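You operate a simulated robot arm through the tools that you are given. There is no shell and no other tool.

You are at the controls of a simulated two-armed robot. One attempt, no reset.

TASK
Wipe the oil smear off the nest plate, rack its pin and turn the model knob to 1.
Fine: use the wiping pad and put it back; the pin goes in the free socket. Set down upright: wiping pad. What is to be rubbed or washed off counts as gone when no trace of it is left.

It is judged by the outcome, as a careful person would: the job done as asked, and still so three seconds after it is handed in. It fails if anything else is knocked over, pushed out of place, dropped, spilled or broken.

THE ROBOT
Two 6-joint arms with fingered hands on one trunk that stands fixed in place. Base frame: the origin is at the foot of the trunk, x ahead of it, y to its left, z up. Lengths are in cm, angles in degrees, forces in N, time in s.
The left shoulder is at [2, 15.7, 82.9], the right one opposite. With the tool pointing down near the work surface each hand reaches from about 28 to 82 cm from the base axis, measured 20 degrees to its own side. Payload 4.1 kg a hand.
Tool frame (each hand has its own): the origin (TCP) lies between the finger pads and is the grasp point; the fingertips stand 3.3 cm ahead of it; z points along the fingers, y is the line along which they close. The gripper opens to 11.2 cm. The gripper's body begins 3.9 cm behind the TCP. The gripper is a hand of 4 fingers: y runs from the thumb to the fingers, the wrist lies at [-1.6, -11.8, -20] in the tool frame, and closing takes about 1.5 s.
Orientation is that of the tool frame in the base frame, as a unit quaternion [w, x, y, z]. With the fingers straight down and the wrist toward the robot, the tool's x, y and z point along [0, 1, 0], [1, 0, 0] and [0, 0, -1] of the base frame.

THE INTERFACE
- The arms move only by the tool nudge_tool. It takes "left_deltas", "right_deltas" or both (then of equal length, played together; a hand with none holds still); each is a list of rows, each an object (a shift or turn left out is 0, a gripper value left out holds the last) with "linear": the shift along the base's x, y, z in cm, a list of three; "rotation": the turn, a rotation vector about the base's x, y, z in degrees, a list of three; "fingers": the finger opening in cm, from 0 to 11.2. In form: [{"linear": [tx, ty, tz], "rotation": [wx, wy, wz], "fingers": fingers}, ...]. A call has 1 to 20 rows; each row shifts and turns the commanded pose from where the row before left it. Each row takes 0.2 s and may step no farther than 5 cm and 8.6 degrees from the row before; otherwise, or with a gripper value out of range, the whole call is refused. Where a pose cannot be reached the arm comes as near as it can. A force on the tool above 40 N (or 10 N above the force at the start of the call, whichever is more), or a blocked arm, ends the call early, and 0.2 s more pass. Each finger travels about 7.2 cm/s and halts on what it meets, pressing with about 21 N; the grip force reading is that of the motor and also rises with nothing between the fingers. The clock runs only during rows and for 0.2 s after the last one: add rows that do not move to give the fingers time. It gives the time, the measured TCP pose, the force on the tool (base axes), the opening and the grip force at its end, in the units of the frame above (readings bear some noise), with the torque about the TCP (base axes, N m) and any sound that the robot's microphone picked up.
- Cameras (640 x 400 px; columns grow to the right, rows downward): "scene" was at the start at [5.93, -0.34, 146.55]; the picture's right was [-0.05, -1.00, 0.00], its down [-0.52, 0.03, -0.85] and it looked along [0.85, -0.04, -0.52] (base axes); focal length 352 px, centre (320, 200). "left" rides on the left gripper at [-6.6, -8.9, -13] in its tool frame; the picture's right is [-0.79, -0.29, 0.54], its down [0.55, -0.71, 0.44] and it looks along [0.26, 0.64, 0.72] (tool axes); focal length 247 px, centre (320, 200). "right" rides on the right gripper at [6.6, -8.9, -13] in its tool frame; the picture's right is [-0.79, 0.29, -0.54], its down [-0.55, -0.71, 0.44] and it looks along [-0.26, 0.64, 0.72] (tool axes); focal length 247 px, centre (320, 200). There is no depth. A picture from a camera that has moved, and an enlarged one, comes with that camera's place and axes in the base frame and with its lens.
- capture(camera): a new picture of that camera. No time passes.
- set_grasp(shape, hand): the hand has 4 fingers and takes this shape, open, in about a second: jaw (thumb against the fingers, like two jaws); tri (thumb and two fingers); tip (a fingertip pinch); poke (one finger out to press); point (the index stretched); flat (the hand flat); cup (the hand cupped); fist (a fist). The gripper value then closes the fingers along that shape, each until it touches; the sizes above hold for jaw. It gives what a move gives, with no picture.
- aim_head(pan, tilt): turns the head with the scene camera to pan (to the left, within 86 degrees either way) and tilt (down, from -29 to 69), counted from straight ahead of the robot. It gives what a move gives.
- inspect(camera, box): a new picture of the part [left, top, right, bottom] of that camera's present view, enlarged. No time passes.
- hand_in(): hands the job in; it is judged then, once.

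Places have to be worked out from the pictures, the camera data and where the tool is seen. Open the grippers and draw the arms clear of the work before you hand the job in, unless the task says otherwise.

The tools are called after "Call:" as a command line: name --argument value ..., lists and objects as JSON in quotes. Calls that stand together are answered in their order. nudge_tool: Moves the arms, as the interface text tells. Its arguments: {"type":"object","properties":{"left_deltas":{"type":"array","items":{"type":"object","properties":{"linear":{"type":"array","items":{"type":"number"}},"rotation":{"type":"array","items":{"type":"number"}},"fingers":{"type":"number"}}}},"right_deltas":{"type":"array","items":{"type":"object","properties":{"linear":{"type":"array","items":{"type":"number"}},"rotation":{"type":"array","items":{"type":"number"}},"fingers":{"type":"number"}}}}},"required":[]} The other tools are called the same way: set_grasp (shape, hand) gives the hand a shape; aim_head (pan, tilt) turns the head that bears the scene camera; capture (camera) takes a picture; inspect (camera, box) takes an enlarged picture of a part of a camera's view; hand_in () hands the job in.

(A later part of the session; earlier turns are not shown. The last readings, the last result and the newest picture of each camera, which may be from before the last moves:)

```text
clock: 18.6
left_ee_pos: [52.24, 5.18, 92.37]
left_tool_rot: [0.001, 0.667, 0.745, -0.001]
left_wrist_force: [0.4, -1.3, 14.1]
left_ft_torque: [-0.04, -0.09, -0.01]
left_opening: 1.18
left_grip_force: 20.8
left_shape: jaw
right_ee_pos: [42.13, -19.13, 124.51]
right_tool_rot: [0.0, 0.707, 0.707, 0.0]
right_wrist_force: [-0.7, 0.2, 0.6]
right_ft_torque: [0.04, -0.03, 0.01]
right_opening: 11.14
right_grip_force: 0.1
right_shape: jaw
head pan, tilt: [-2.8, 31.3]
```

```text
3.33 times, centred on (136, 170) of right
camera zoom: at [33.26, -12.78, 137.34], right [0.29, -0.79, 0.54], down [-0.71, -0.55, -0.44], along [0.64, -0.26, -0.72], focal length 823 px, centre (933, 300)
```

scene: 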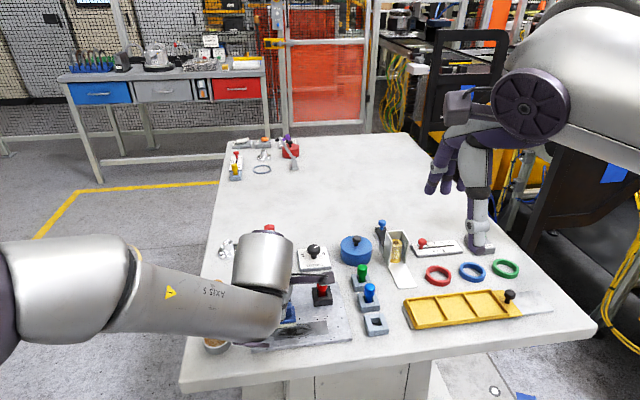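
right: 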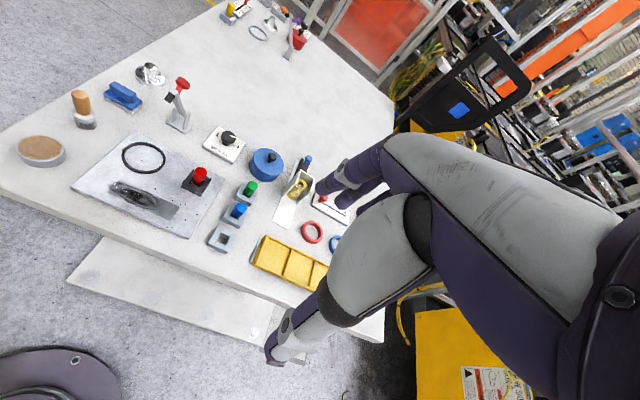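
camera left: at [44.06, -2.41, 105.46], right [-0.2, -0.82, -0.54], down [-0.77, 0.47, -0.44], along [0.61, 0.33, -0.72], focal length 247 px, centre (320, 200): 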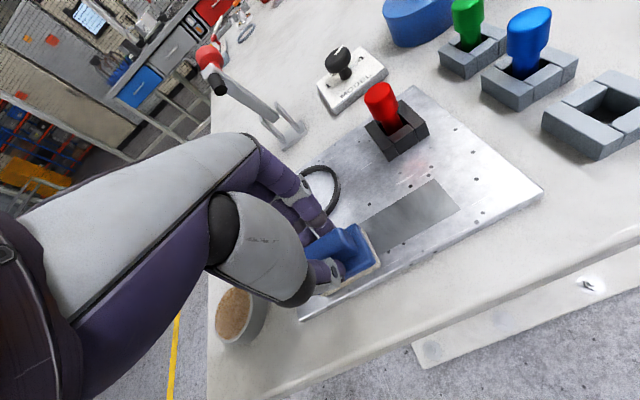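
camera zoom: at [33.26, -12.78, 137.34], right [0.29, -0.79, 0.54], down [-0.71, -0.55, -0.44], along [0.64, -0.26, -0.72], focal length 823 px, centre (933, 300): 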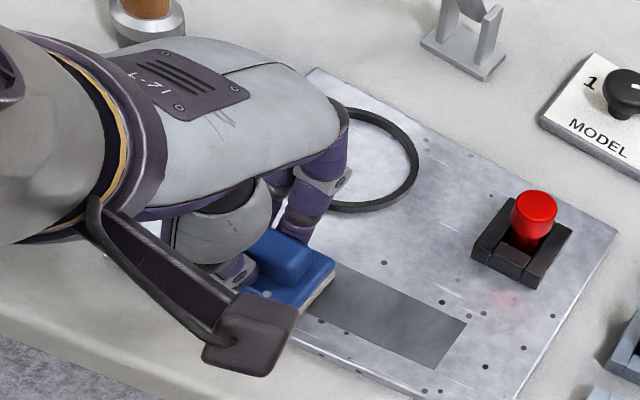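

The dark smear is fading to a uniform grey film that still shows. I zoom in to see what remains.

Call:
inspect --camera "left" --box '[320, 150, 512, 290]'

```text
2.86 times, centred on (416, 220) of left
camera zoom: at [44.06, -2.41, 105.46], right [-0.2, -0.82, -0.54], down [-0.77, 0.47, -0.44], along [0.61, 0.33, -0.72], focal length 706 px, centre (46, 143)
```

zoom: 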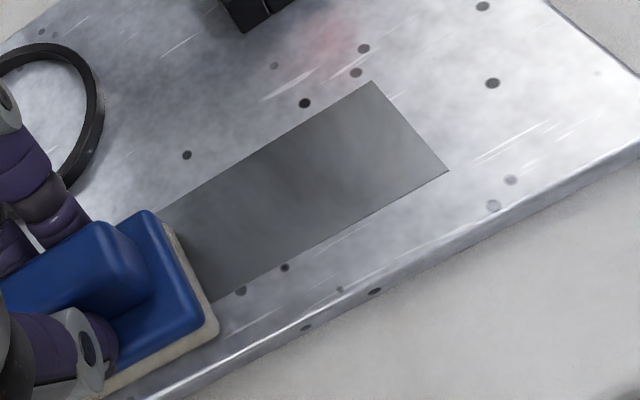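

A uniform grey film remains, so I keep scrubbing: shift to the far side, stroke right, shift back to centre, and stroke left.

Call:
nudge_tool --left_deltas '[{"linear": [0.6, 0.06, 0]}, {"linear": [0.6, 0.06, 0]}, {"linear": [0.11, -1.0, 0]}, {"linear": [0.11, -1.0, 0]}, {"linear": [0.11, -1.0, 0]}, {"linear": [0.11, -1.0, 0]}, {"linear": [0.11, -1.0, 0]}, {"linear": [0.11, -1.0, 0]}, {"linear": [0.11, -1.0, 0]}, {"linear": [0.11, -1.0, 0]}, {"linear": [-0.6, -0.06, 0]}, {"linear": [-0.11, 1.0, 0]}, {"linear": [-0.11, 1.0, 0]}, {"linear": [-0.11, 1.0, 0]}, {"linear": [-0.11, 1.0, 0]}, {"linear": [-0.11, 1.0, 0]}, {"linear": [-0.11, 1.0, 0]}, {"linear": [-0.11, 1.0, 0]}, {"linear": [-0.11, 1.0, 0]}]'

Call:
inspect --camera "left" --box '[320, 150, 512, 290]'

Call:
inspect --camera "right" --box '[40, 110, 232, 230]'

```text
clock: 22.6
left_ee_pos: [52.82, 5.22, 92.33]
left_tool_rot: [-0.001, 0.668, 0.745, 0.0]
left_wrist_force: [0.7, -3.4, 20.0]
left_ft_torque: [-0.16, 0.04, 0.01]
left_opening: 1.17
left_grip_force: 21.2
left_shape: jaw
right_ee_pos: [42.16, -19.4, 124.62]
right_tool_rot: [0.0, 0.707, 0.707, 0.0]
right_wrist_force: [0.3, 0.0, -0.1]
right_ft_torque: [0.0, 0.02, 0.03]
right_opening: 11.17
right_grip_force: 0.1
right_shape: jaw
head pan, tilt: [-2.8, 31.3]
```

```text
2.86 times, centred on (416, 220) of left
camera zoom: at [44.69, -2.26, 105.44], right [-0.2, -0.82, -0.54], down [-0.77, 0.47, -0.44], along [0.61, 0.33, -0.72], focal length 706 px, centre (46, 143)
```

zoom: 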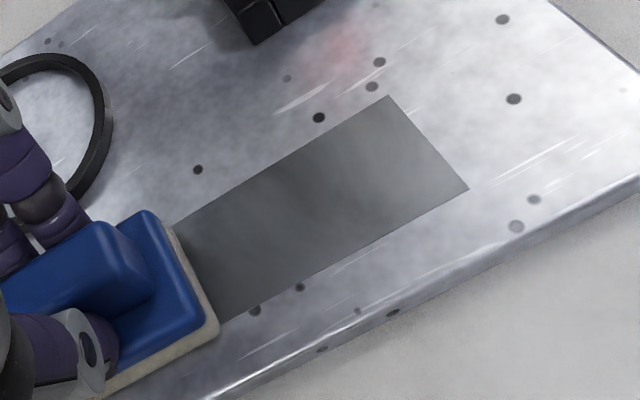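

```text
3.33 times, centred on (136, 170) of right
camera zoom: at [33.25, -12.79, 137.34], right [0.29, -0.79, 0.54], down [-0.71, -0.55, -0.44], along [0.64, -0.26, -0.72], focal length 823 px, centre (933, 300)
```

zoom: 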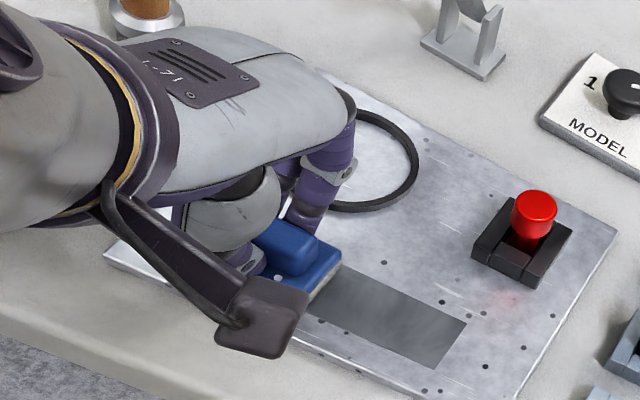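

I lift the pad a few centimetres and move it aside to the left to see the whole smear area.

Call:
nudge_tool --left_deltas '[{"linear": [0, 0, 1.0]}, {"linear": [0, 0, 3.0]}, {"linear": [0, 0, 4.0]}, {"linear": [-2, 4.0, 2.0]}, {"linear": [-2, 4.0, 2.0]}, {"linear": [0, 3.0, 0]}, {"linear": [0, 0, 0]}, {"linear": [0, 0, 0]}]'

Call:
capture --camera "scene"

Call:
inspect --camera "right" --box '[40, 110, 232, 230]'

Call:
capture --camera "left"

```text
clock: 24.4
left_ee_pos: [48.8, 16.35, 104.29]
left_tool_rot: [-0.001, 0.667, 0.745, 0.0]
left_wrist_force: [0.1, -0.4, -0.7]
left_ft_torque: [0.0, 0.02, 0.0]
left_opening: 1.14
left_grip_force: 21.0
left_shape: jaw
right_ee_pos: [42.24, -19.28, 124.49]
right_tool_rot: [0.0, 0.707, 0.708, 0.0]
right_wrist_force: [0.8, -1.5, 0.4]
right_ft_torque: [-0.01, 0.0, -0.02]
right_opening: 11.17
right_grip_force: 0.1
right_shape: jaw
head pan, tilt: [-2.8, 31.3]
```

```text
taken
```

scene: 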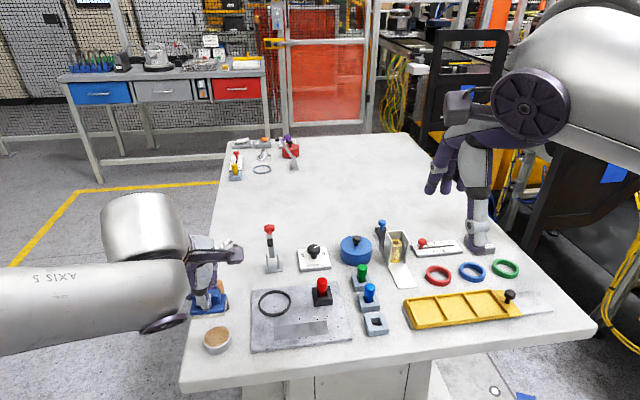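

```text
3.33 times, centred on (136, 170) of right
camera zoom: at [33.29, -12.78, 137.33], right [0.29, -0.79, 0.54], down [-0.71, -0.55, -0.44], along [0.64, -0.26, -0.72], focal length 823 px, centre (933, 300)
```

zoom: 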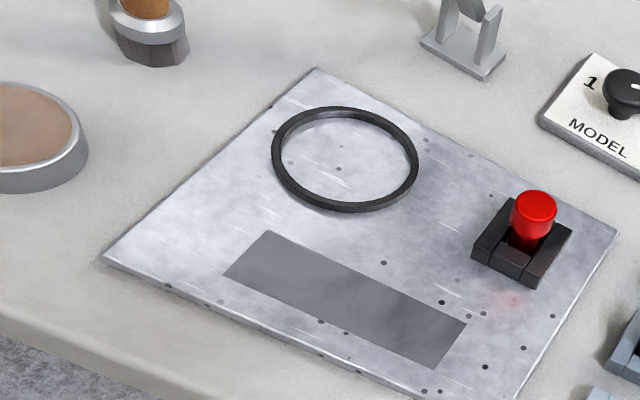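

```text
taken
camera left: at [40.62, 8.79, 117.49], right [-0.2, -0.82, -0.54], down [-0.77, 0.47, -0.44], along [0.61, 0.33, -0.72], focal length 247 px, centre (320, 200)
```

left: 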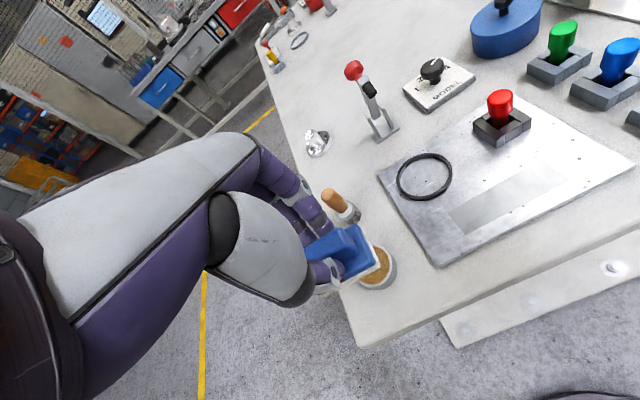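

The dark oil is gone, but a smooth rectangular patch still shows. I zoom closely from several cameras to judge whether it is a residual film or part of the plate.

Call:
inspect --camera "left" --box '[430, 150, 590, 250]'

Call:
inspect --camera "scene" --box '[250, 300, 354, 365]'

Call:
inspect --camera "right" --box '[90, 170, 190, 232]'

```text
4.00 times, centred on (510, 200) of left
camera zoom: at [40.62, 8.79, 117.49], right [-0.2, -0.82, -0.54], down [-0.77, 0.47, -0.44], along [0.61, 0.33, -0.72], focal length 988 px, centre (-440, 200)
```

zoom: 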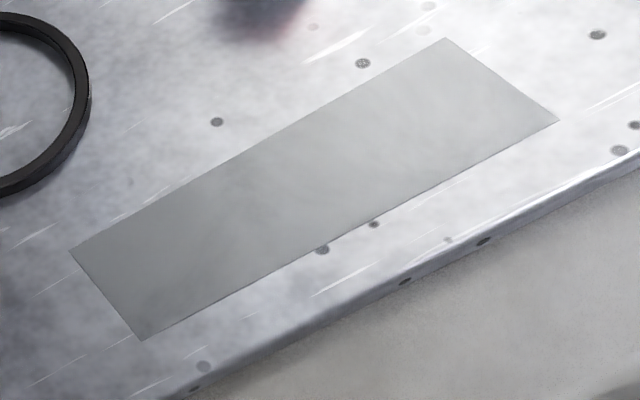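

```text
6.15 times, centred on (302, 332) of scene
camera zoom: at [5.93, -0.34, 146.55], right [-0.05, -1.0, 0.0], down [-0.52, 0.03, -0.85], along [0.85, -0.04, -0.52], focal length 2168 px, centre (431, -615)
```

zoom: 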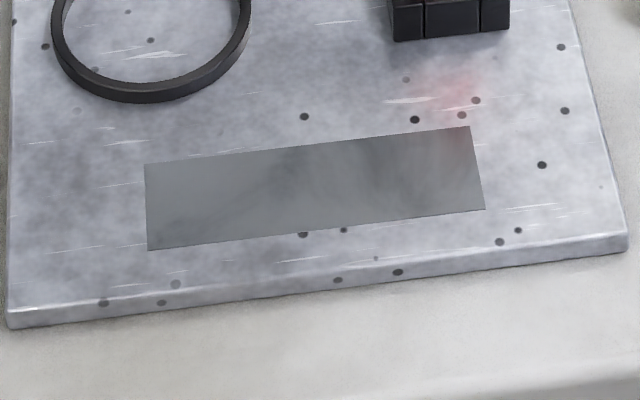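

```text
6.40 times, centred on (140, 201) of right
camera zoom: at [33.29, -12.78, 137.33], right [0.29, -0.79, 0.54], down [-0.71, -0.55, -0.44], along [0.64, -0.26, -0.72], focal length 1581 px, centre (1472, 194)
```

zoom: 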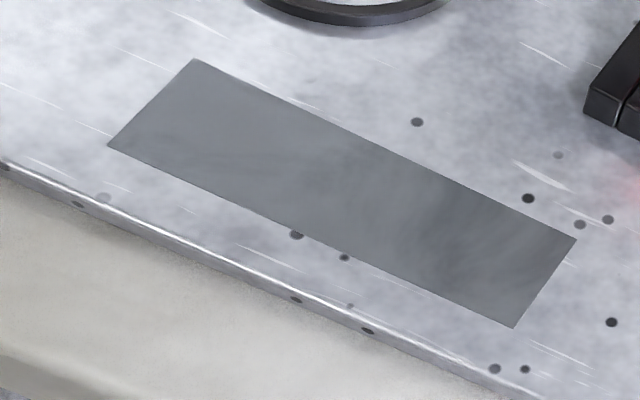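

The patch covers one of the plate's printed spots with a sharp edge and looks just like the rectangle's clean right end did at first, so it seems to be the plate's own inlay with the oil gone. To be safe I give it another full scrub; first I return and press down again, then stroke right at the centre.

Call:
nudge_tool --left_deltas '[{"linear": [0, -3.0, 0]}, {"linear": [2, -4.0, -2.0]}, {"linear": [2, -4.0, -2.0]}, {"linear": [0, 0, -4.0]}, {"linear": [0, 0, -3.0]}, {"linear": [0, 0, -0.6]}, {"linear": [0, 0, -0.4]}, {"linear": [0, 0, 0]}, {"linear": [0.11, -1.0, 0]}, {"linear": [0.11, -1.0, 0]}, {"linear": [0.11, -1.0, 0]}, {"linear": [0.11, -1.0, 0]}, {"linear": [0.11, -1.0, 0]}, {"linear": [0.11, -1.0, 0]}, {"linear": [0.11, -1.0, 0]}, {"linear": [0.11, -1.0, 0]}, {"linear": [0, 0, 0]}]'

```text
clock: 28.0
left_ee_pos: [53.81, -2.8, 92.33]
left_tool_rot: [0.001, 0.667, 0.745, 0.001]
left_wrist_force: [0.0, 3.3, 10.6]
left_ft_torque: [0.07, -0.1, 0.01]
left_opening: 1.14
left_grip_force: 20.4
left_shape: jaw
right_ee_pos: [42.08, -19.25, 124.57]
right_tool_rot: [0.0, 0.708, 0.707, 0.0]
right_wrist_force: [0.2, -0.1, -0.7]
right_ft_torque: [0.01, -0.03, -0.01]
right_opening: 11.18
right_grip_force: 0.0
right_shape: jaw
head pan, tilt: [-2.8, 31.3]
```

The pad is again in contact with about 11 N. I stroke left along the near edge, then right along the far edge.

Call:
nudge_tool --left_deltas '[{"linear": [-0.8, -0.09, -0.03]}, {"linear": [-0.11, 1.0, 0]}, {"linear": [-0.11, 1.0, 0]}, {"linear": [-0.11, 1.0, 0]}, {"linear": [-0.11, 1.0, 0]}, {"linear": [-0.11, 1.0, 0]}, {"linear": [-0.11, 1.0, 0]}, {"linear": [-0.11, 1.0, 0]}, {"linear": [-0.11, 1.0, 0]}, {"linear": [0.8, 0.09, 0]}, {"linear": [0.6, 0.07, 0]}, {"linear": [0.11, -1.0, 0]}, {"linear": [0.11, -1.0, 0]}, {"linear": [0.11, -1.0, 0]}, {"linear": [0.11, -1.0, 0]}, {"linear": [0.11, -1.0, 0]}, {"linear": [0.11, -1.0, 0]}, {"linear": [0.11, -1.0, 0]}, {"linear": [0.11, -1.0, 0]}, {"linear": [0, 0, 0]}]'

Call:
inspect --camera "left" --box '[220, 130, 420, 330]'

```text
clock: 32.2
left_ee_pos: [54.26, -2.7, 92.34]
left_tool_rot: [-0.001, 0.668, 0.744, 0.0]
left_wrist_force: [-1.0, 1.0, 8.7]
left_ft_torque: [0.0, -0.03, -0.01]
left_opening: 1.18
left_grip_force: 20.9
left_shape: jaw
right_ee_pos: [42.14, -19.23, 124.52]
right_tool_rot: [0.0, 0.707, 0.707, 0.0]
right_wrist_force: [-0.6, 0.2, 0.1]
right_ft_torque: [0.0, 0.01, 0.0]
right_opening: 11.17
right_grip_force: 0.1
right_shape: jaw
head pan, tilt: [-2.8, 31.3]
```

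```text
2.00 times, centred on (320, 230) of left
camera zoom: at [46.2, -10.29, 105.46], right [-0.2, -0.82, -0.54], down [-0.77, 0.47, -0.43], along [0.61, 0.33, -0.72], focal length 494 px, centre (320, 140)
```

zoom: 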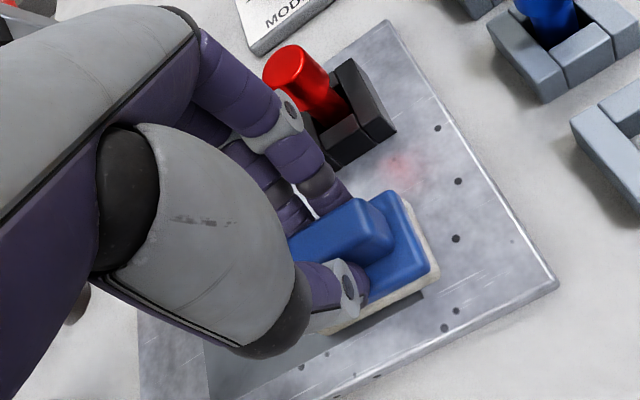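

I finish with one more stroke to the left, then lift to the same viewing position as before to compare.

Call:
nudge_tool --left_deltas '[{"linear": [-0.5, -0.06, -0.03]}, {"linear": [-0.11, 1.0, 0]}, {"linear": [-0.11, 1.0, 0]}, {"linear": [-0.11, 1.0, 0]}, {"linear": [-0.11, 1.0, 0]}, {"linear": [-0.11, 1.0, 0]}, {"linear": [-0.11, 1.0, 0]}, {"linear": [-0.11, 1.0, 0]}, {"linear": [-0.11, 1.0, 0]}, {"linear": [0, 0, 1.0]}, {"linear": [0, 0, 3.0]}, {"linear": [0, 0, 4.0]}, {"linear": [-2, 4.0, 2.0]}, {"linear": [-2, 4.0, 2.0]}, {"linear": [0, 3.0, 0]}, {"linear": [0, 0, 0]}, {"linear": [0, 0, 0]}]'

Call:
inspect --camera "left" --box '[430, 150, 590, 250]'

Call:
inspect --camera "scene" --box '[250, 300, 354, 365]'

Call:
inspect --camera "right" --box '[90, 170, 190, 232]'

```text
clock: 35.8
left_ee_pos: [49.04, 16.52, 104.17]
left_tool_rot: [-0.001, 0.667, 0.745, 0.0]
left_wrist_force: [-0.1, -0.3, -0.5]
left_ft_torque: [0.0, -0.03, 0.0]
left_opening: 1.14
left_grip_force: 20.8
left_shape: jaw
right_ee_pos: [42.28, -19.22, 124.55]
right_tool_rot: [0.0, 0.708, 0.707, 0.0]
right_wrist_force: [-0.4, 0.2, -0.6]
right_ft_torque: [-0.02, -0.01, -0.01]
right_opening: 11.14
right_grip_force: 0.2
right_shape: jaw
head pan, tilt: [-2.8, 31.3]
```

```text
4.00 times, centred on (510, 200) of left
camera zoom: at [40.82, 8.91, 117.23], right [-0.2, -0.82, -0.54], down [-0.77, 0.47, -0.44], along [0.61, 0.33, -0.72], focal length 988 px, centre (-440, 200)
```

zoom: 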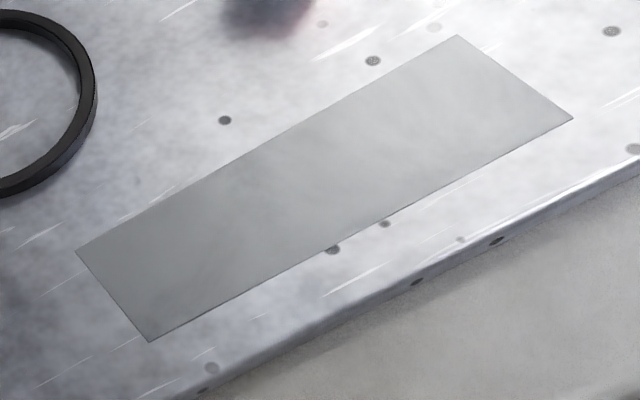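

```text
6.15 times, centred on (302, 332) of scene
camera zoom: at [5.93, -0.34, 146.55], right [-0.05, -1.0, 0.0], down [-0.52, 0.03, -0.85], along [0.85, -0.04, -0.52], focal length 2168 px, centre (431, -615)
```

zoom: 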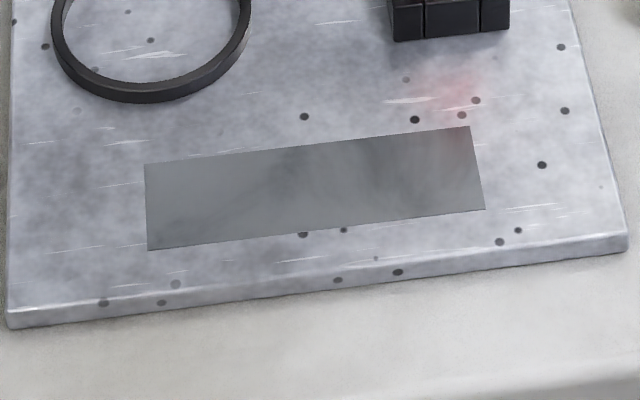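

```text
6.40 times, centred on (140, 201) of right
camera zoom: at [33.29, -12.78, 137.33], right [0.29, -0.79, 0.54], down [-0.71, -0.55, -0.44], along [0.64, -0.26, -0.72], focal length 1581 px, centre (1472, 194)
```

zoom: 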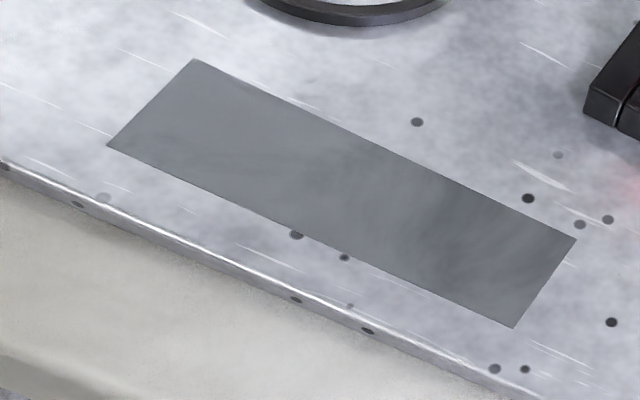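

Nothing changed after the extra scrubbing, so the rectangle belongs to the plate and the oil is gone. I carry the pad back over its spot, at a height that clears the brush, and lower it to just above the table.

Call:
nudge_tool --left_deltas '[{"linear": [4.166, 0.386, 0]}, {"linear": [4.166, 0.386, 0]}, {"linear": [4.166, 0.386, 0]}, {"linear": [4.166, 0.386, 0]}, {"linear": [4.166, 0.386, 0]}, {"linear": [0, 0, 0]}, {"linear": [0, 0, -4.0]}, {"linear": [0, 0, -4.0]}, {"linear": [0, 0, -2.5]}, {"linear": [0, 0, -1.5]}, {"linear": [0, 0, 0]}, {"linear": [0, 0, 0]}]'

Call:
inspect --camera "right" --box '[60, 50, 188, 130]'

Call:
capture --camera "left"

```text
clock: 38.4
left_ee_pos: [69.74, 18.11, 92.26]
left_tool_rot: [-0.001, 0.667, 0.745, -0.001]
left_wrist_force: [0.8, -0.2, -0.1]
left_ft_torque: [0.02, -0.02, 0.0]
left_opening: 1.15
left_grip_force: 21.1
left_shape: jaw
right_ee_pos: [42.16, -19.3, 124.53]
right_tool_rot: [0.0, 0.707, 0.707, 0.0]
right_wrist_force: [-0.2, 0.1, 0.0]
right_ft_torque: [-0.01, -0.01, 0.03]
right_opening: 11.15
right_grip_force: 0.0
right_shape: jaw
head pan, tilt: [-2.8, 31.3]
```

```text
5.00 times, centred on (124, 90) of right
camera zoom: at [33.29, -12.78, 137.33], right [0.29, -0.79, 0.54], down [-0.71, -0.55, -0.44], along [0.64, -0.26, -0.72], focal length 1235 px, centre (1300, 750)
```

zoom: 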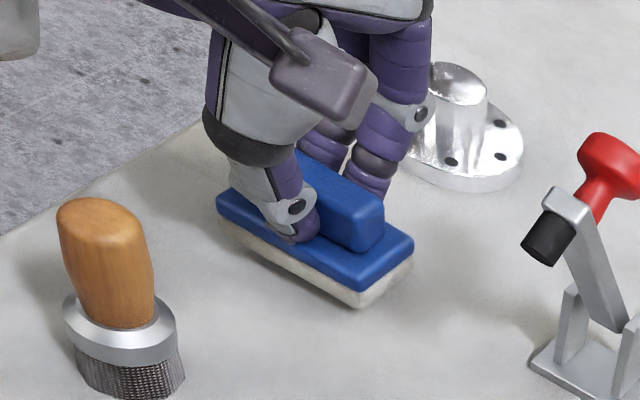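

```text
taken
camera left: at [61.63, 10.6, 105.35], right [-0.2, -0.82, -0.54], down [-0.77, 0.47, -0.44], along [0.61, 0.33, -0.72], focal length 247 px, centre (320, 200)
```

left: 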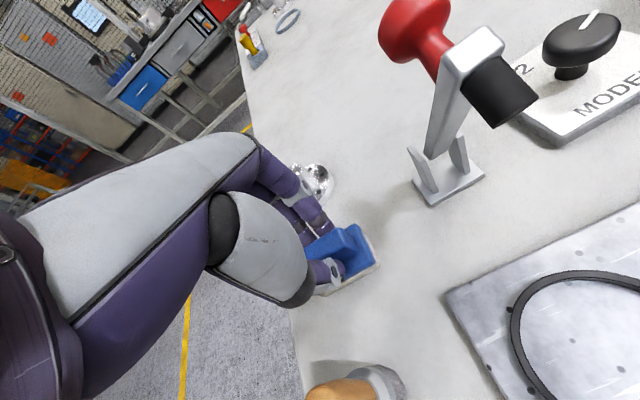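

The pad hovers just above its old spot. I lower it in small steps until it touches.

Call:
nudge_tool --left_deltas '[{"linear": [0, 0, -0.3]}, {"linear": [0, 0, -0.2]}, {"linear": [0, 0, -0.2]}, {"linear": [0, 0, 0]}]'

```text
clock: 39.4
left_ee_pos: [69.75, 18.16, 91.61]
left_tool_rot: [0.0, 0.667, 0.745, 0.001]
left_wrist_force: [-0.1, 0.1, -0.7]
left_ft_torque: [0.0, 0.0, -0.01]
left_opening: 1.15
left_grip_force: 20.6
left_shape: jaw
right_ee_pos: [42.15, -19.3, 124.54]
right_tool_rot: [0.0, 0.707, 0.707, 0.0]
right_wrist_force: [0.0, 0.9, -0.5]
right_ft_torque: [0.06, 0.02, -0.02]
right_opening: 11.17
right_grip_force: 0.1
right_shape: jaw
head pan, tilt: [-2.8, 31.3]
```

No contact yet at 91.6; two more small steps.

Call:
nudge_tool --left_deltas '[{"linear": [0, 0, -0.1]}, {"linear": [0, 0, -0.1]}, {"linear": [0, 0, 0]}]'

```text
clock: 40.2
left_ee_pos: [69.76, 18.23, 91.36]
left_tool_rot: [0.001, 0.667, 0.745, 0.0]
left_wrist_force: [-0.1, 0.5, 0.2]
left_ft_torque: [0.02, -0.03, -0.01]
left_opening: 1.13
left_grip_force: 21.2
left_shape: jaw
right_ee_pos: [42.23, -19.34, 124.49]
right_tool_rot: [-0.001, 0.707, 0.707, 0.0]
right_wrist_force: [-0.6, -0.7, 0.3]
right_ft_torque: [0.02, -0.01, 0.02]
right_opening: 11.18
right_grip_force: 0.1
right_shape: jaw
head pan, tilt: [-2.8, 31.3]
```

Call:
nudge_tool --left_deltas '[{"linear": [0, 0, -0.1]}, {"linear": [0, 0, 0]}]'

Call:
inspect --camera "right" --box '[60, 50, 188, 130]'

```text
clock: 40.8
left_ee_pos: [69.75, 18.15, 91.32]
left_tool_rot: [0.0, 0.667, 0.745, 0.0]
left_wrist_force: [0.5, 0.9, 4.7]
left_ft_torque: [0.07, -0.05, 0.0]
left_opening: 1.15
left_grip_force: 21.2
left_shape: jaw
right_ee_pos: [42.08, -19.22, 124.41]
right_tool_rot: [0.0, 0.707, 0.707, 0.001]
right_wrist_force: [-0.6, 0.0, -0.6]
right_ft_torque: [0.02, 0.0, -0.01]
right_opening: 11.16
right_grip_force: 0.0
right_shape: jaw
head pan, tilt: [-2.8, 31.3]
```

```text
5.00 times, centred on (124, 90) of right
camera zoom: at [33.28, -12.78, 137.34], right [0.29, -0.79, 0.54], down [-0.71, -0.55, -0.44], along [0.64, -0.26, -0.72], focal length 1235 px, centre (1300, 750)
```

zoom: 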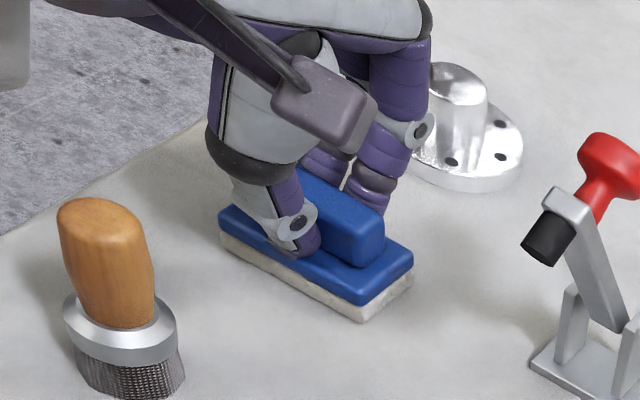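

The pad stands on the table at its original spot (4.7 N contact). I open the fingers and rise straight up.

Call:
nudge_tool --left_deltas '[{"linear": [0, 0, 0], "fingers": 2.5}, {"linear": [0, 0, 0], "fingers": 5.5}, {"linear": [0, 0, 0]}, {"linear": [0, 0, 0]}, {"linear": [0, 0, 0]}, {"linear": [0, 0, 1.0]}, {"linear": [0, 0, 2.0]}, {"linear": [0, 0, 3.0]}, {"linear": [0, 0, 4.0]}, {"linear": [0, 0, 4.0]}, {"linear": [0, 0, 0]}]'

Call:
inspect --camera "right" --box '[40, 30, 240, 155]'

Call:
capture --camera "scene"

```text
clock: 43.2
left_ee_pos: [69.81, 18.31, 105.29]
left_tool_rot: [0.0, 0.668, 0.745, 0.001]
left_wrist_force: [1.0, -0.2, -0.1]
left_ft_torque: [-0.03, 0.01, -0.01]
left_opening: 5.47
left_grip_force: 0.0
left_shape: jaw
right_ee_pos: [42.27, -19.25, 124.46]
right_tool_rot: [0.0, 0.707, 0.708, 0.0]
right_wrist_force: [-0.1, -0.9, 0.8]
right_ft_torque: [0.03, -0.04, -0.01]
right_opening: 11.15
right_grip_force: 0.0
right_shape: jaw
head pan, tilt: [-2.8, 31.3]
```

```text
3.20 times, centred on (140, 92) of right
camera zoom: at [33.3, -12.78, 137.33], right [0.29, -0.79, 0.54], down [-0.71, -0.55, -0.44], along [0.64, -0.26, -0.72], focal length 790 px, centre (896, 544)
```

zoom: 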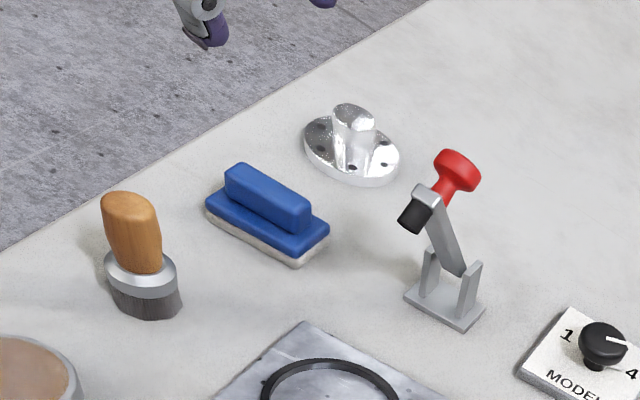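

```text
taken
```

scene: 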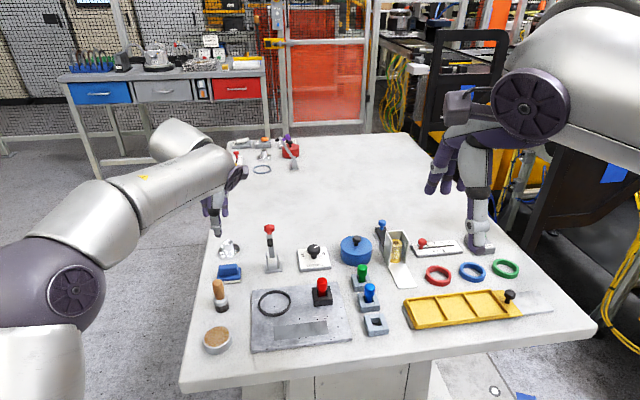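

The pad is back in place and upright. Now I draw the left arm back to its starting pose and bring the right hand over the red pin at height, with a 7 cm opening and the same 6.3° turn.

Call:
nudge_tool --left_deltas '[{"linear": [-3.97, 0.17, 2.7], "rotation": [0, 0, -0.9]}, {"linear": [-3.97, 0.17, 2.7], "rotation": [0, 0, -0.9]}, {"linear": [-3.97, 0.17, 2.7], "rotation": [0, 0, -0.9]}, {"linear": [-3.97, 0.17, 2.7], "rotation": [0, 0, -0.9]}, {"linear": [-3.97, 0.17, 2.7], "rotation": [0, 0, -0.9]}, {"linear": [-3.97, 0.17, 2.7], "rotation": [0, 0, -0.9]}, {"linear": [-3.97, 0.17, 2.7], "rotation": [0, 0, -0.9], "fingers": 11.0}, {"linear": [0, 0, 0]}]'

Call:
nudge_tool --right_deltas '[{"linear": [2.4, 1.93, -2.5], "rotation": [0, 0, 0.8], "fingers": 7.0}, {"linear": [2.4, 1.93, -2.5], "rotation": [0, 0, 0.8]}, {"linear": [2.4, 1.93, -2.5], "rotation": [0, 0, 0.8]}, {"linear": [2.4, 1.93, -2.5], "rotation": [0, 0, 0.8]}, {"linear": [2.4, 1.93, -2.5], "rotation": [0, 0, 0.8]}, {"linear": [2.4, 1.93, -2.5], "rotation": [0, 0, 0.8]}, {"linear": [2.4, 1.93, -2.5], "rotation": [0, 0, 0.8]}, {"linear": [2.4, 1.93, -2.5], "rotation": [0, 0, 0.7]}, {"linear": [0, 0, 0]}, {"linear": [0, 0, 0]}]'

Call:
capture --camera "right"

Call:
capture --camera "left"

Call:
capture --camera "scene"

```text
clock: 45.0
left_ee_pos: [41.92, 19.18, 124.06]
left_tool_rot: [0.0, 0.707, 0.708, 0.0]
left_wrist_force: [0.2, 0.6, -0.3]
left_ft_torque: [-0.01, -0.01, -0.01]
left_opening: 10.95
left_grip_force: 0.0
left_shape: jaw
right_ee_pos: [42.31, -19.1, 124.44]
right_tool_rot: [0.0, 0.707, 0.707, 0.0]
right_wrist_force: [0.6, 0.9, -0.2]
right_ft_torque: [0.04, 0.02, 0.0]
right_opening: 11.15
right_grip_force: 0.1
right_shape: jaw
head pan, tilt: [-2.8, 31.3]
```

```text
clock: 47.2
left_ee_pos: [42.1, 19.24, 124.08]
left_tool_rot: [0.0, 0.707, 0.707, 0.0]
left_wrist_force: [-0.1, 0.2, 0.1]
left_ft_torque: [-0.02, 0.01, 0.0]
left_opening: 10.94
left_grip_force: 0.0
left_shape: jaw
right_ee_pos: [61.21, -3.72, 104.45]
right_tool_rot: [0.0, 0.667, 0.745, 0.0]
right_wrist_force: [0.1, 0.9, -0.2]
right_ft_torque: [0.03, -0.02, 0.04]
right_opening: 7.02
right_grip_force: 0.1
right_shape: jaw
head pan, tilt: [-2.8, 31.3]
```

```text
taken
camera right: at [51.72, 1.66, 117.21], right [0.37, -0.76, 0.54], down [-0.65, -0.63, -0.44], along [0.67, -0.19, -0.72], focal length 247 px, centre (320, 200)
```

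right: 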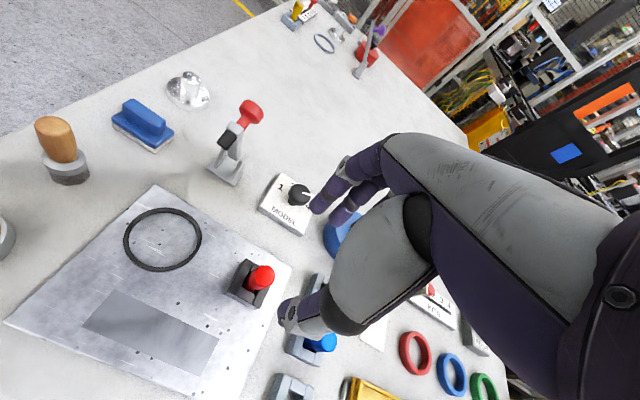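

```text
taken
camera left: at [33.15, 12.57, 137.2], right [-0.29, -0.79, -0.54], down [-0.71, 0.55, -0.44], along [0.64, 0.26, -0.72], focal length 247 px, centre (320, 200)
```

left: 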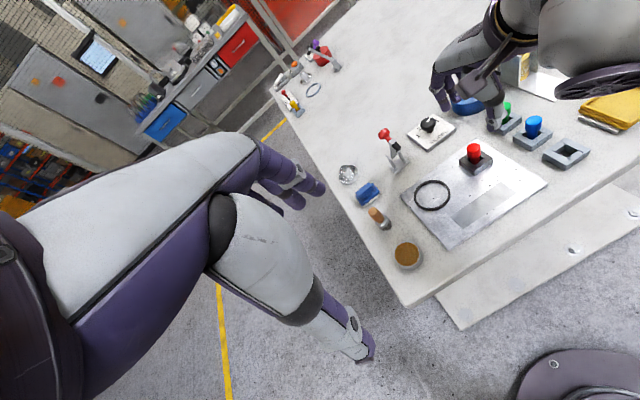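

```text
taken
```

scene: 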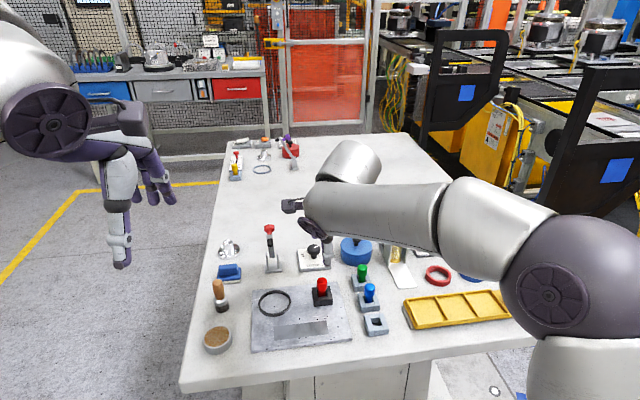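

The pin top appears near pixel (262, 277) in the right view; directly under the TCP would be (265, 281). I zoom for a fine check, plus a look from the left camera and at the free socket.

Call:
inspect --camera "right" --box '[222, 250, 302, 300]'

Call:
inspect --camera "left" --box '[440, 120, 520, 170]'

Call:
inspect --camera "left" --box '[510, 100, 606, 175]'

Call:
inspect --camera "scene" --box '[340, 290, 420, 340]'

Call:
inspect --camera "scene" --box '[282, 265, 362, 315]'

Call:
inspect --camera "right" --box '[240, 340, 336, 400]'

```text
8.00 times, centred on (262, 275) of right
camera zoom: at [51.72, 1.66, 117.21], right [0.37, -0.76, 0.54], down [-0.65, -0.63, -0.44], along [0.67, -0.19, -0.72], focal length 1976 px, centre (784, -400)
```

zoom: 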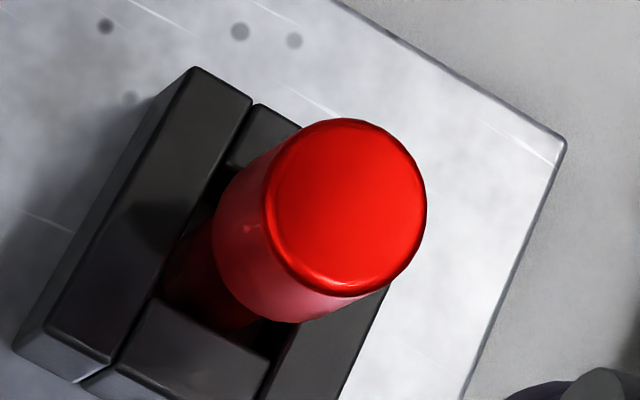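

```text
8.00 times, centred on (480, 145) of left
camera zoom: at [33.15, 12.57, 137.2], right [-0.29, -0.79, -0.54], down [-0.71, 0.55, -0.44], along [0.64, 0.26, -0.72], focal length 1976 px, centre (-960, 640)
```

zoom: 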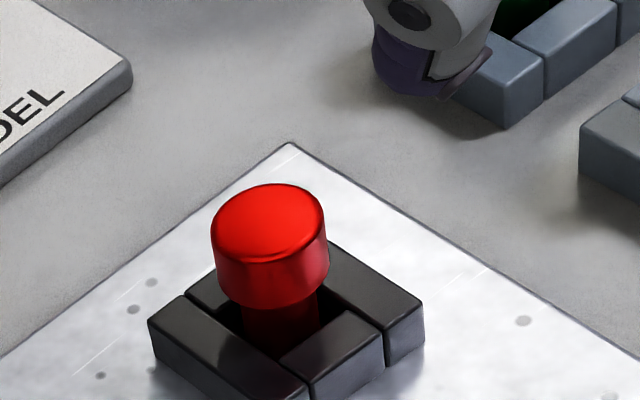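

```text
5.33 times, centred on (558, 138) of left
camera zoom: at [33.15, 12.57, 137.2], right [-0.29, -0.79, -0.54], down [-0.71, 0.55, -0.44], along [0.64, 0.26, -0.72], focal length 1317 px, centre (-949, 533)
```

zoom: 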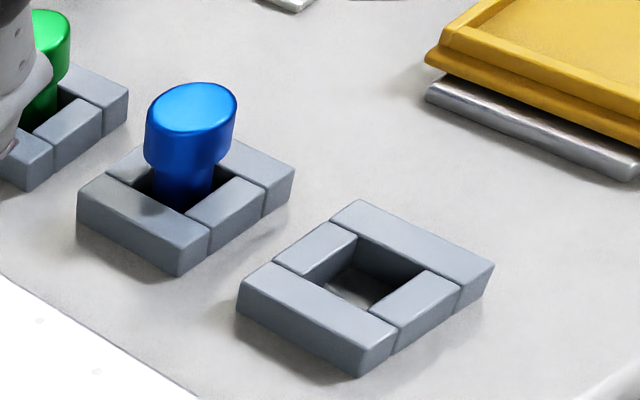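

```text
8.00 times, centred on (380, 315) of scene
camera zoom: at [5.92, -0.34, 146.55], right [-0.05, -1.0, 0.0], down [-0.52, 0.03, -0.85], along [0.85, -0.04, -0.52], focal length 2818 px, centre (-160, -720)
```

zoom: 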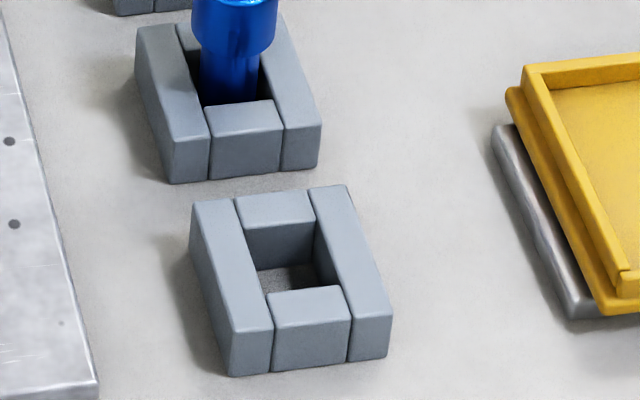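

```text
8.00 times, centred on (322, 290) of scene
camera zoom: at [5.92, -0.34, 146.55], right [-0.05, -1.0, 0.0], down [-0.52, 0.03, -0.85], along [0.85, -0.04, -0.52], focal length 2818 px, centre (304, -520)
```

zoom: 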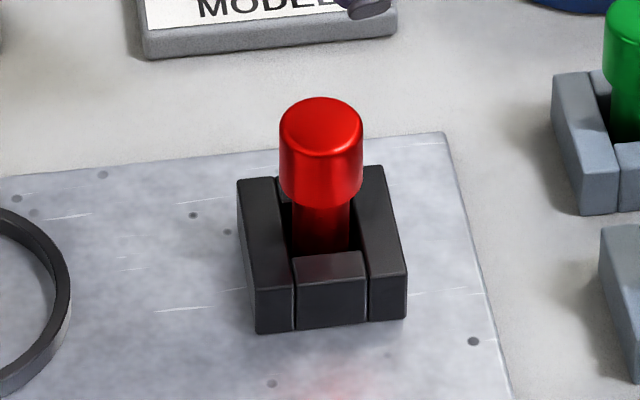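

```text
6.67 times, centred on (288, 370) of right
camera zoom: at [51.72, 1.66, 117.21], right [0.37, -0.76, 0.54], down [-0.65, -0.63, -0.44], along [0.67, -0.19, -0.72], focal length 1646 px, centre (533, -933)
```

zoom: 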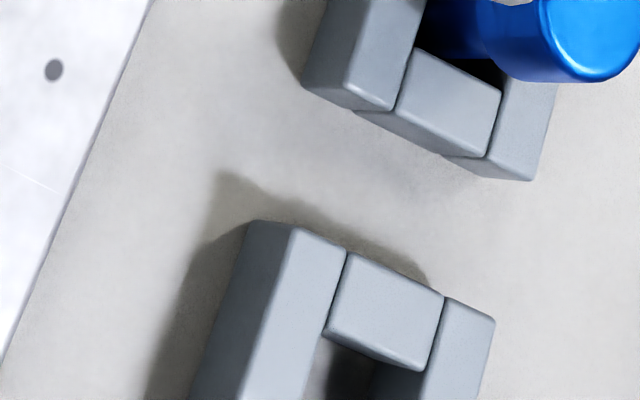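

The pin top is at about (61.55, −3.6, 92.4), so I shift (+0.33, +0.2) and descend to z≈96 for a check. The free socket's hole comes out at about (53.9, −14.3), roughly (−7.5, −10.75) from the pin.

Call:
nudge_tool --right_deltas '[{"linear": [0.33, 0.2, -2.5]}, {"linear": [0, 0, -3.0]}, {"linear": [0, 0, -3.0]}, {"linear": [0, 0, 0]}, {"linear": [0, 0, 0]}]'

Call:
inspect --camera "right" --box '[220, 180, 380, 300]'

Call:
inspect --camera "left" --box '[410, 80, 538, 170]'

Call:
inspect --camera "scene" --box '[272, 230, 372, 310]'

```text
clock: 48.4
left_ee_pos: [42.11, 19.14, 124.14]
left_tool_rot: [-0.001, 0.707, 0.707, 0.0]
left_wrist_force: [0.8, -0.1, 0.8]
left_ft_torque: [0.04, -0.01, 0.0]
left_opening: 10.97
left_grip_force: 0.0
left_shape: jaw
right_ee_pos: [61.6, -3.59, 96.06]
right_tool_rot: [0.0, 0.667, 0.745, 0.0]
right_wrist_force: [-0.5, 0.0, 1.0]
right_ft_torque: [0.02, 0.02, -0.01]
right_opening: 7.04
right_grip_force: 0.1
right_shape: jaw
head pan, tilt: [-2.8, 31.3]
```

```text
3.33 times, centred on (300, 240) of right
camera zoom: at [52.08, 1.88, 108.92], right [0.37, -0.76, 0.54], down [-0.65, -0.63, -0.44], along [0.67, -0.19, -0.72], focal length 823 px, centre (387, 67)
```

zoom: 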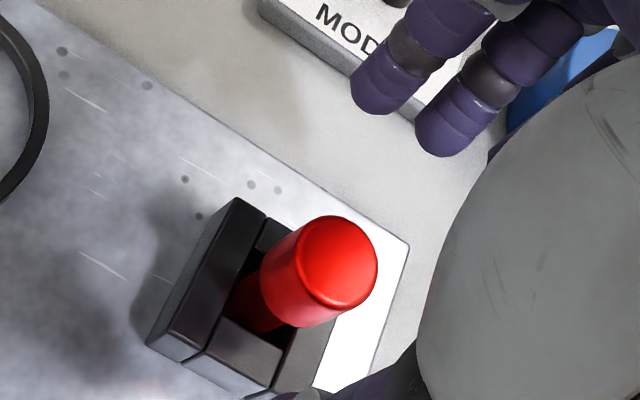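

```text
4.44 times, centred on (474, 125) of left
camera zoom: at [33.15, 12.57, 137.2], right [-0.29, -0.79, -0.54], down [-0.71, 0.55, -0.44], along [0.64, 0.26, -0.72], focal length 1098 px, centre (-364, 533)
```

zoom: 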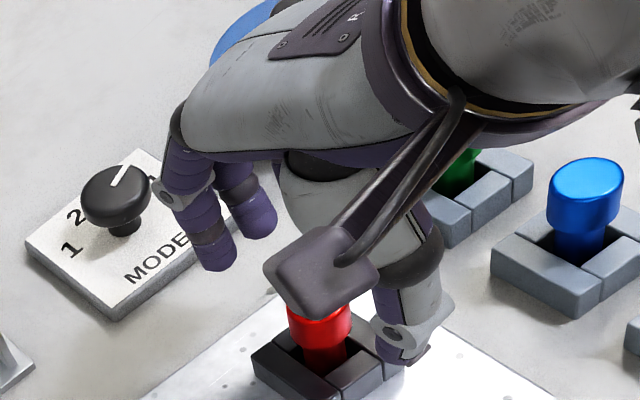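

```text
5.00 times, centred on (322, 270) of scene
camera zoom: at [5.93, -0.34, 146.55], right [-0.05, -1.0, 0.0], down [-0.52, 0.03, -0.85], along [0.85, -0.04, -0.52], focal length 1761 px, centre (310, -150)
```

zoom: 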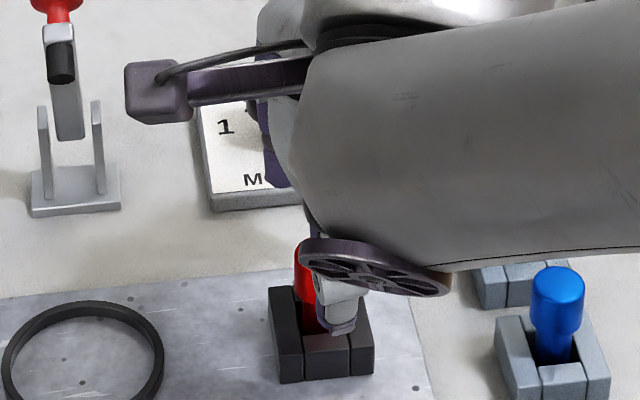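

The pin now lies on the TCP's vertical within half a millimetre. I descend to z≈92.5 around the pin head.

Call:
nudge_tool --right_deltas '[{"linear": [0, 0, -1.5]}, {"linear": [0, 0, -1.0]}, {"linear": [0, 0, -1.0]}, {"linear": [0, 0, 0]}, {"linear": [0, 0, 0]}]'

Call:
inspect --camera "right" --box '[220, 160, 380, 280]'

Call:
inspect --camera "left" --box '[410, 90, 538, 180]'

```text
clock: 49.6
left_ee_pos: [42.0, 19.24, 124.11]
left_tool_rot: [0.001, 0.707, 0.707, 0.0]
left_wrist_force: [-0.4, 0.8, -0.3]
left_ft_torque: [-0.02, -0.02, 0.0]
left_opening: 10.94
left_grip_force: 0.0
left_shape: jaw
right_ee_pos: [61.71, -3.71, 92.52]
right_tool_rot: [0.0, 0.667, 0.745, 0.0]
right_wrist_force: [0.8, 0.4, 0.3]
right_ft_torque: [0.01, -0.02, -0.02]
right_opening: 7.05
right_grip_force: 0.1
right_shape: jaw
head pan, tilt: [-2.8, 31.3]
```

```text
3.33 times, centred on (300, 220) of right
camera zoom: at [52.21, 1.75, 105.4], right [0.37, -0.76, 0.54], down [-0.65, -0.63, -0.44], along [0.67, -0.19, -0.72], focal length 823 px, centre (387, 133)
```

zoom: 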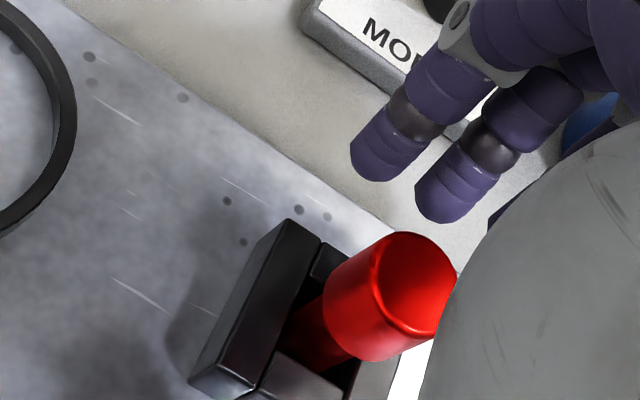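

```text
4.44 times, centred on (474, 135) of left
camera zoom: at [33.15, 12.57, 137.2], right [-0.29, -0.79, -0.54], down [-0.71, 0.55, -0.44], along [0.64, 0.26, -0.72], focal length 1098 px, centre (-364, 489)
```

zoom: 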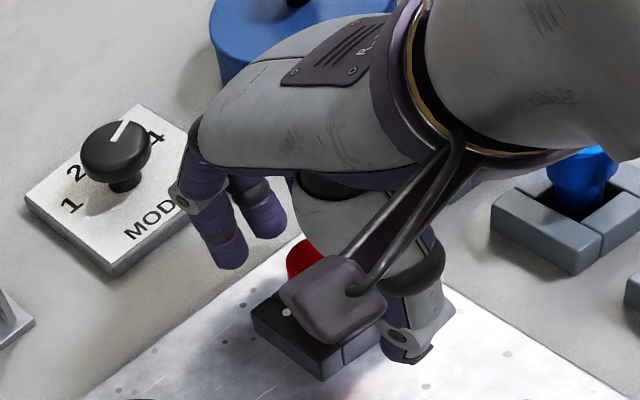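

The two fingers are centred on the pin with the thumb opposite. I close on it.

Call:
nudge_tool --right_deltas '[{"fingers": 4.0}, {"linear": [0, 0, 0]}, {"fingers": 2.6}, {"linear": [0, 0, 0]}, {"fingers": 0.5}, {"linear": [0, 0, 0]}, {"linear": [0, 0, 0]}, {"linear": [0, 0, 0]}, {"linear": [0, 0, 0]}]'

Call:
inspect --camera "right" --box '[220, 160, 380, 280]'

Call:
inspect --camera "left" --box '[410, 90, 538, 180]'

```text
clock: 51.6
left_ee_pos: [42.03, 19.13, 124.13]
left_tool_rot: [0.0, 0.707, 0.707, 0.0]
left_wrist_force: [-1.2, -0.3, 0.2]
left_ft_torque: [0.0, 0.02, -0.01]
left_opening: 10.97
left_grip_force: 0.0
left_shape: jaw
right_ee_pos: [61.86, -3.73, 92.59]
right_tool_rot: [0.0, 0.667, 0.745, -0.001]
right_wrist_force: [0.6, -0.3, 0.2]
right_ft_torque: [0.0, 0.02, 0.0]
right_opening: 1.26
right_grip_force: 20.5
right_shape: jaw
head pan, tilt: [-2.8, 31.3]
```

```text
3.33 times, centred on (300, 220) of right
camera zoom: at [52.21, 1.74, 105.41], right [0.37, -0.76, 0.54], down [-0.65, -0.63, -0.44], along [0.67, -0.19, -0.72], focal length 823 px, centre (387, 133)
```

zoom: 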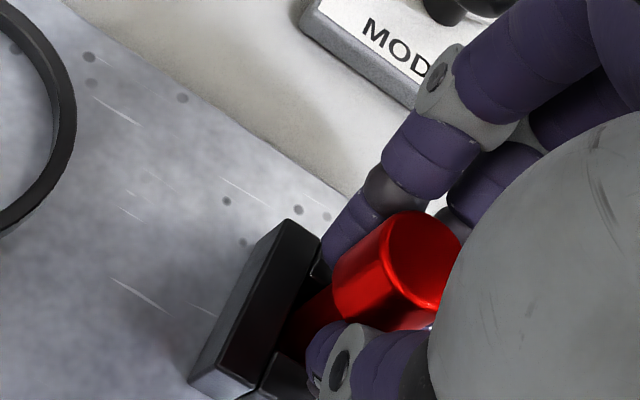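

```text
4.44 times, centred on (474, 135) of left
camera zoom: at [33.15, 12.57, 137.2], right [-0.29, -0.79, -0.54], down [-0.71, 0.55, -0.44], along [0.64, 0.26, -0.72], focal length 1098 px, centre (-364, 489)
```

zoom: 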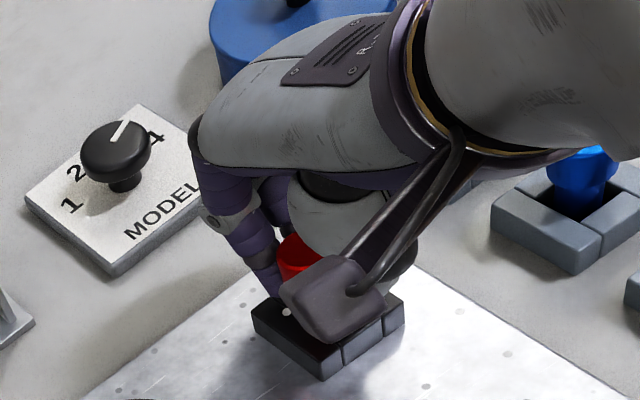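

The pin is gripped (20.5 N). It seems to have shifted slightly toward the fingers, so I lift gently by 1 cm and watch the forces.

Call:
nudge_tool --right_deltas '[{"linear": [0, 0, 0.3]}, {"linear": [0, 0, 0.3]}, {"linear": [0, 0, 0.4]}, {"linear": [0, 0, 0]}]'

Call:
inspect --camera "right" --box '[220, 160, 380, 280]'

Call:
inspect --camera "scene" --box '[272, 250, 372, 320]'

```text
clock: 52.6
left_ee_pos: [42.13, 19.2, 124.11]
left_tool_rot: [0.0, 0.708, 0.706, 0.0]
left_wrist_force: [-0.8, -0.1, 0.3]
left_ft_torque: [0.01, -0.02, 0.0]
left_opening: 10.98
left_grip_force: 0.1
left_shape: jaw
right_ee_pos: [61.85, -3.69, 93.58]
right_tool_rot: [0.0, 0.667, 0.745, 0.0]
right_wrist_force: [0.0, 0.2, -0.7]
right_ft_torque: [-0.03, -0.04, -0.05]
right_opening: 1.26
right_grip_force: 21.1
right_shape: jaw
head pan, tilt: [-2.8, 31.3]
```

```text
3.33 times, centred on (300, 220) of right
camera zoom: at [52.14, 1.8, 106.36], right [0.37, -0.76, 0.54], down [-0.65, -0.63, -0.44], along [0.67, -0.19, -0.72], focal length 823 px, centre (387, 133)
```

zoom: 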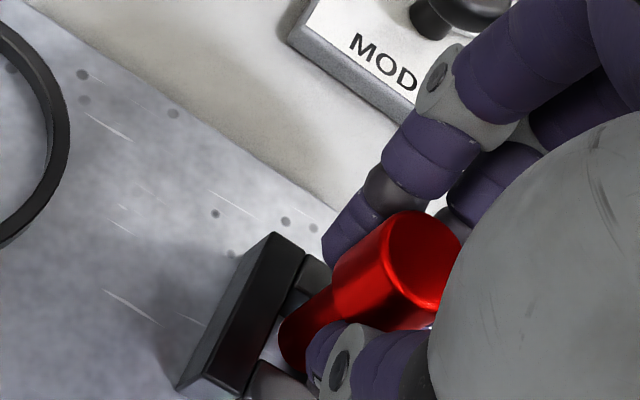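

```text
5.71 times, centred on (322, 285) of scene
camera zoom: at [5.93, -0.34, 146.55], right [-0.05, -1.0, 0.0], down [-0.52, 0.03, -0.85], along [0.85, -0.04, -0.52], focal length 2013 px, centre (309, -286)
```

zoom: 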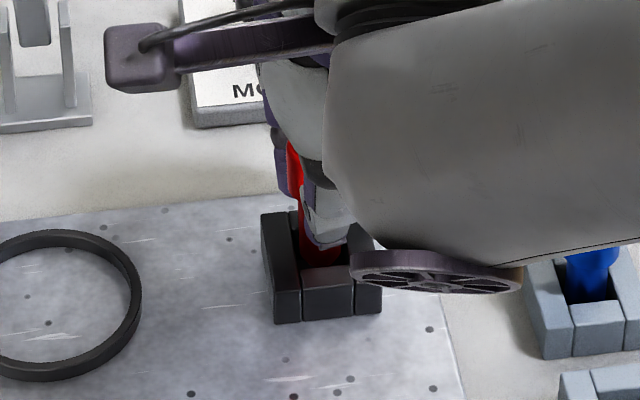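

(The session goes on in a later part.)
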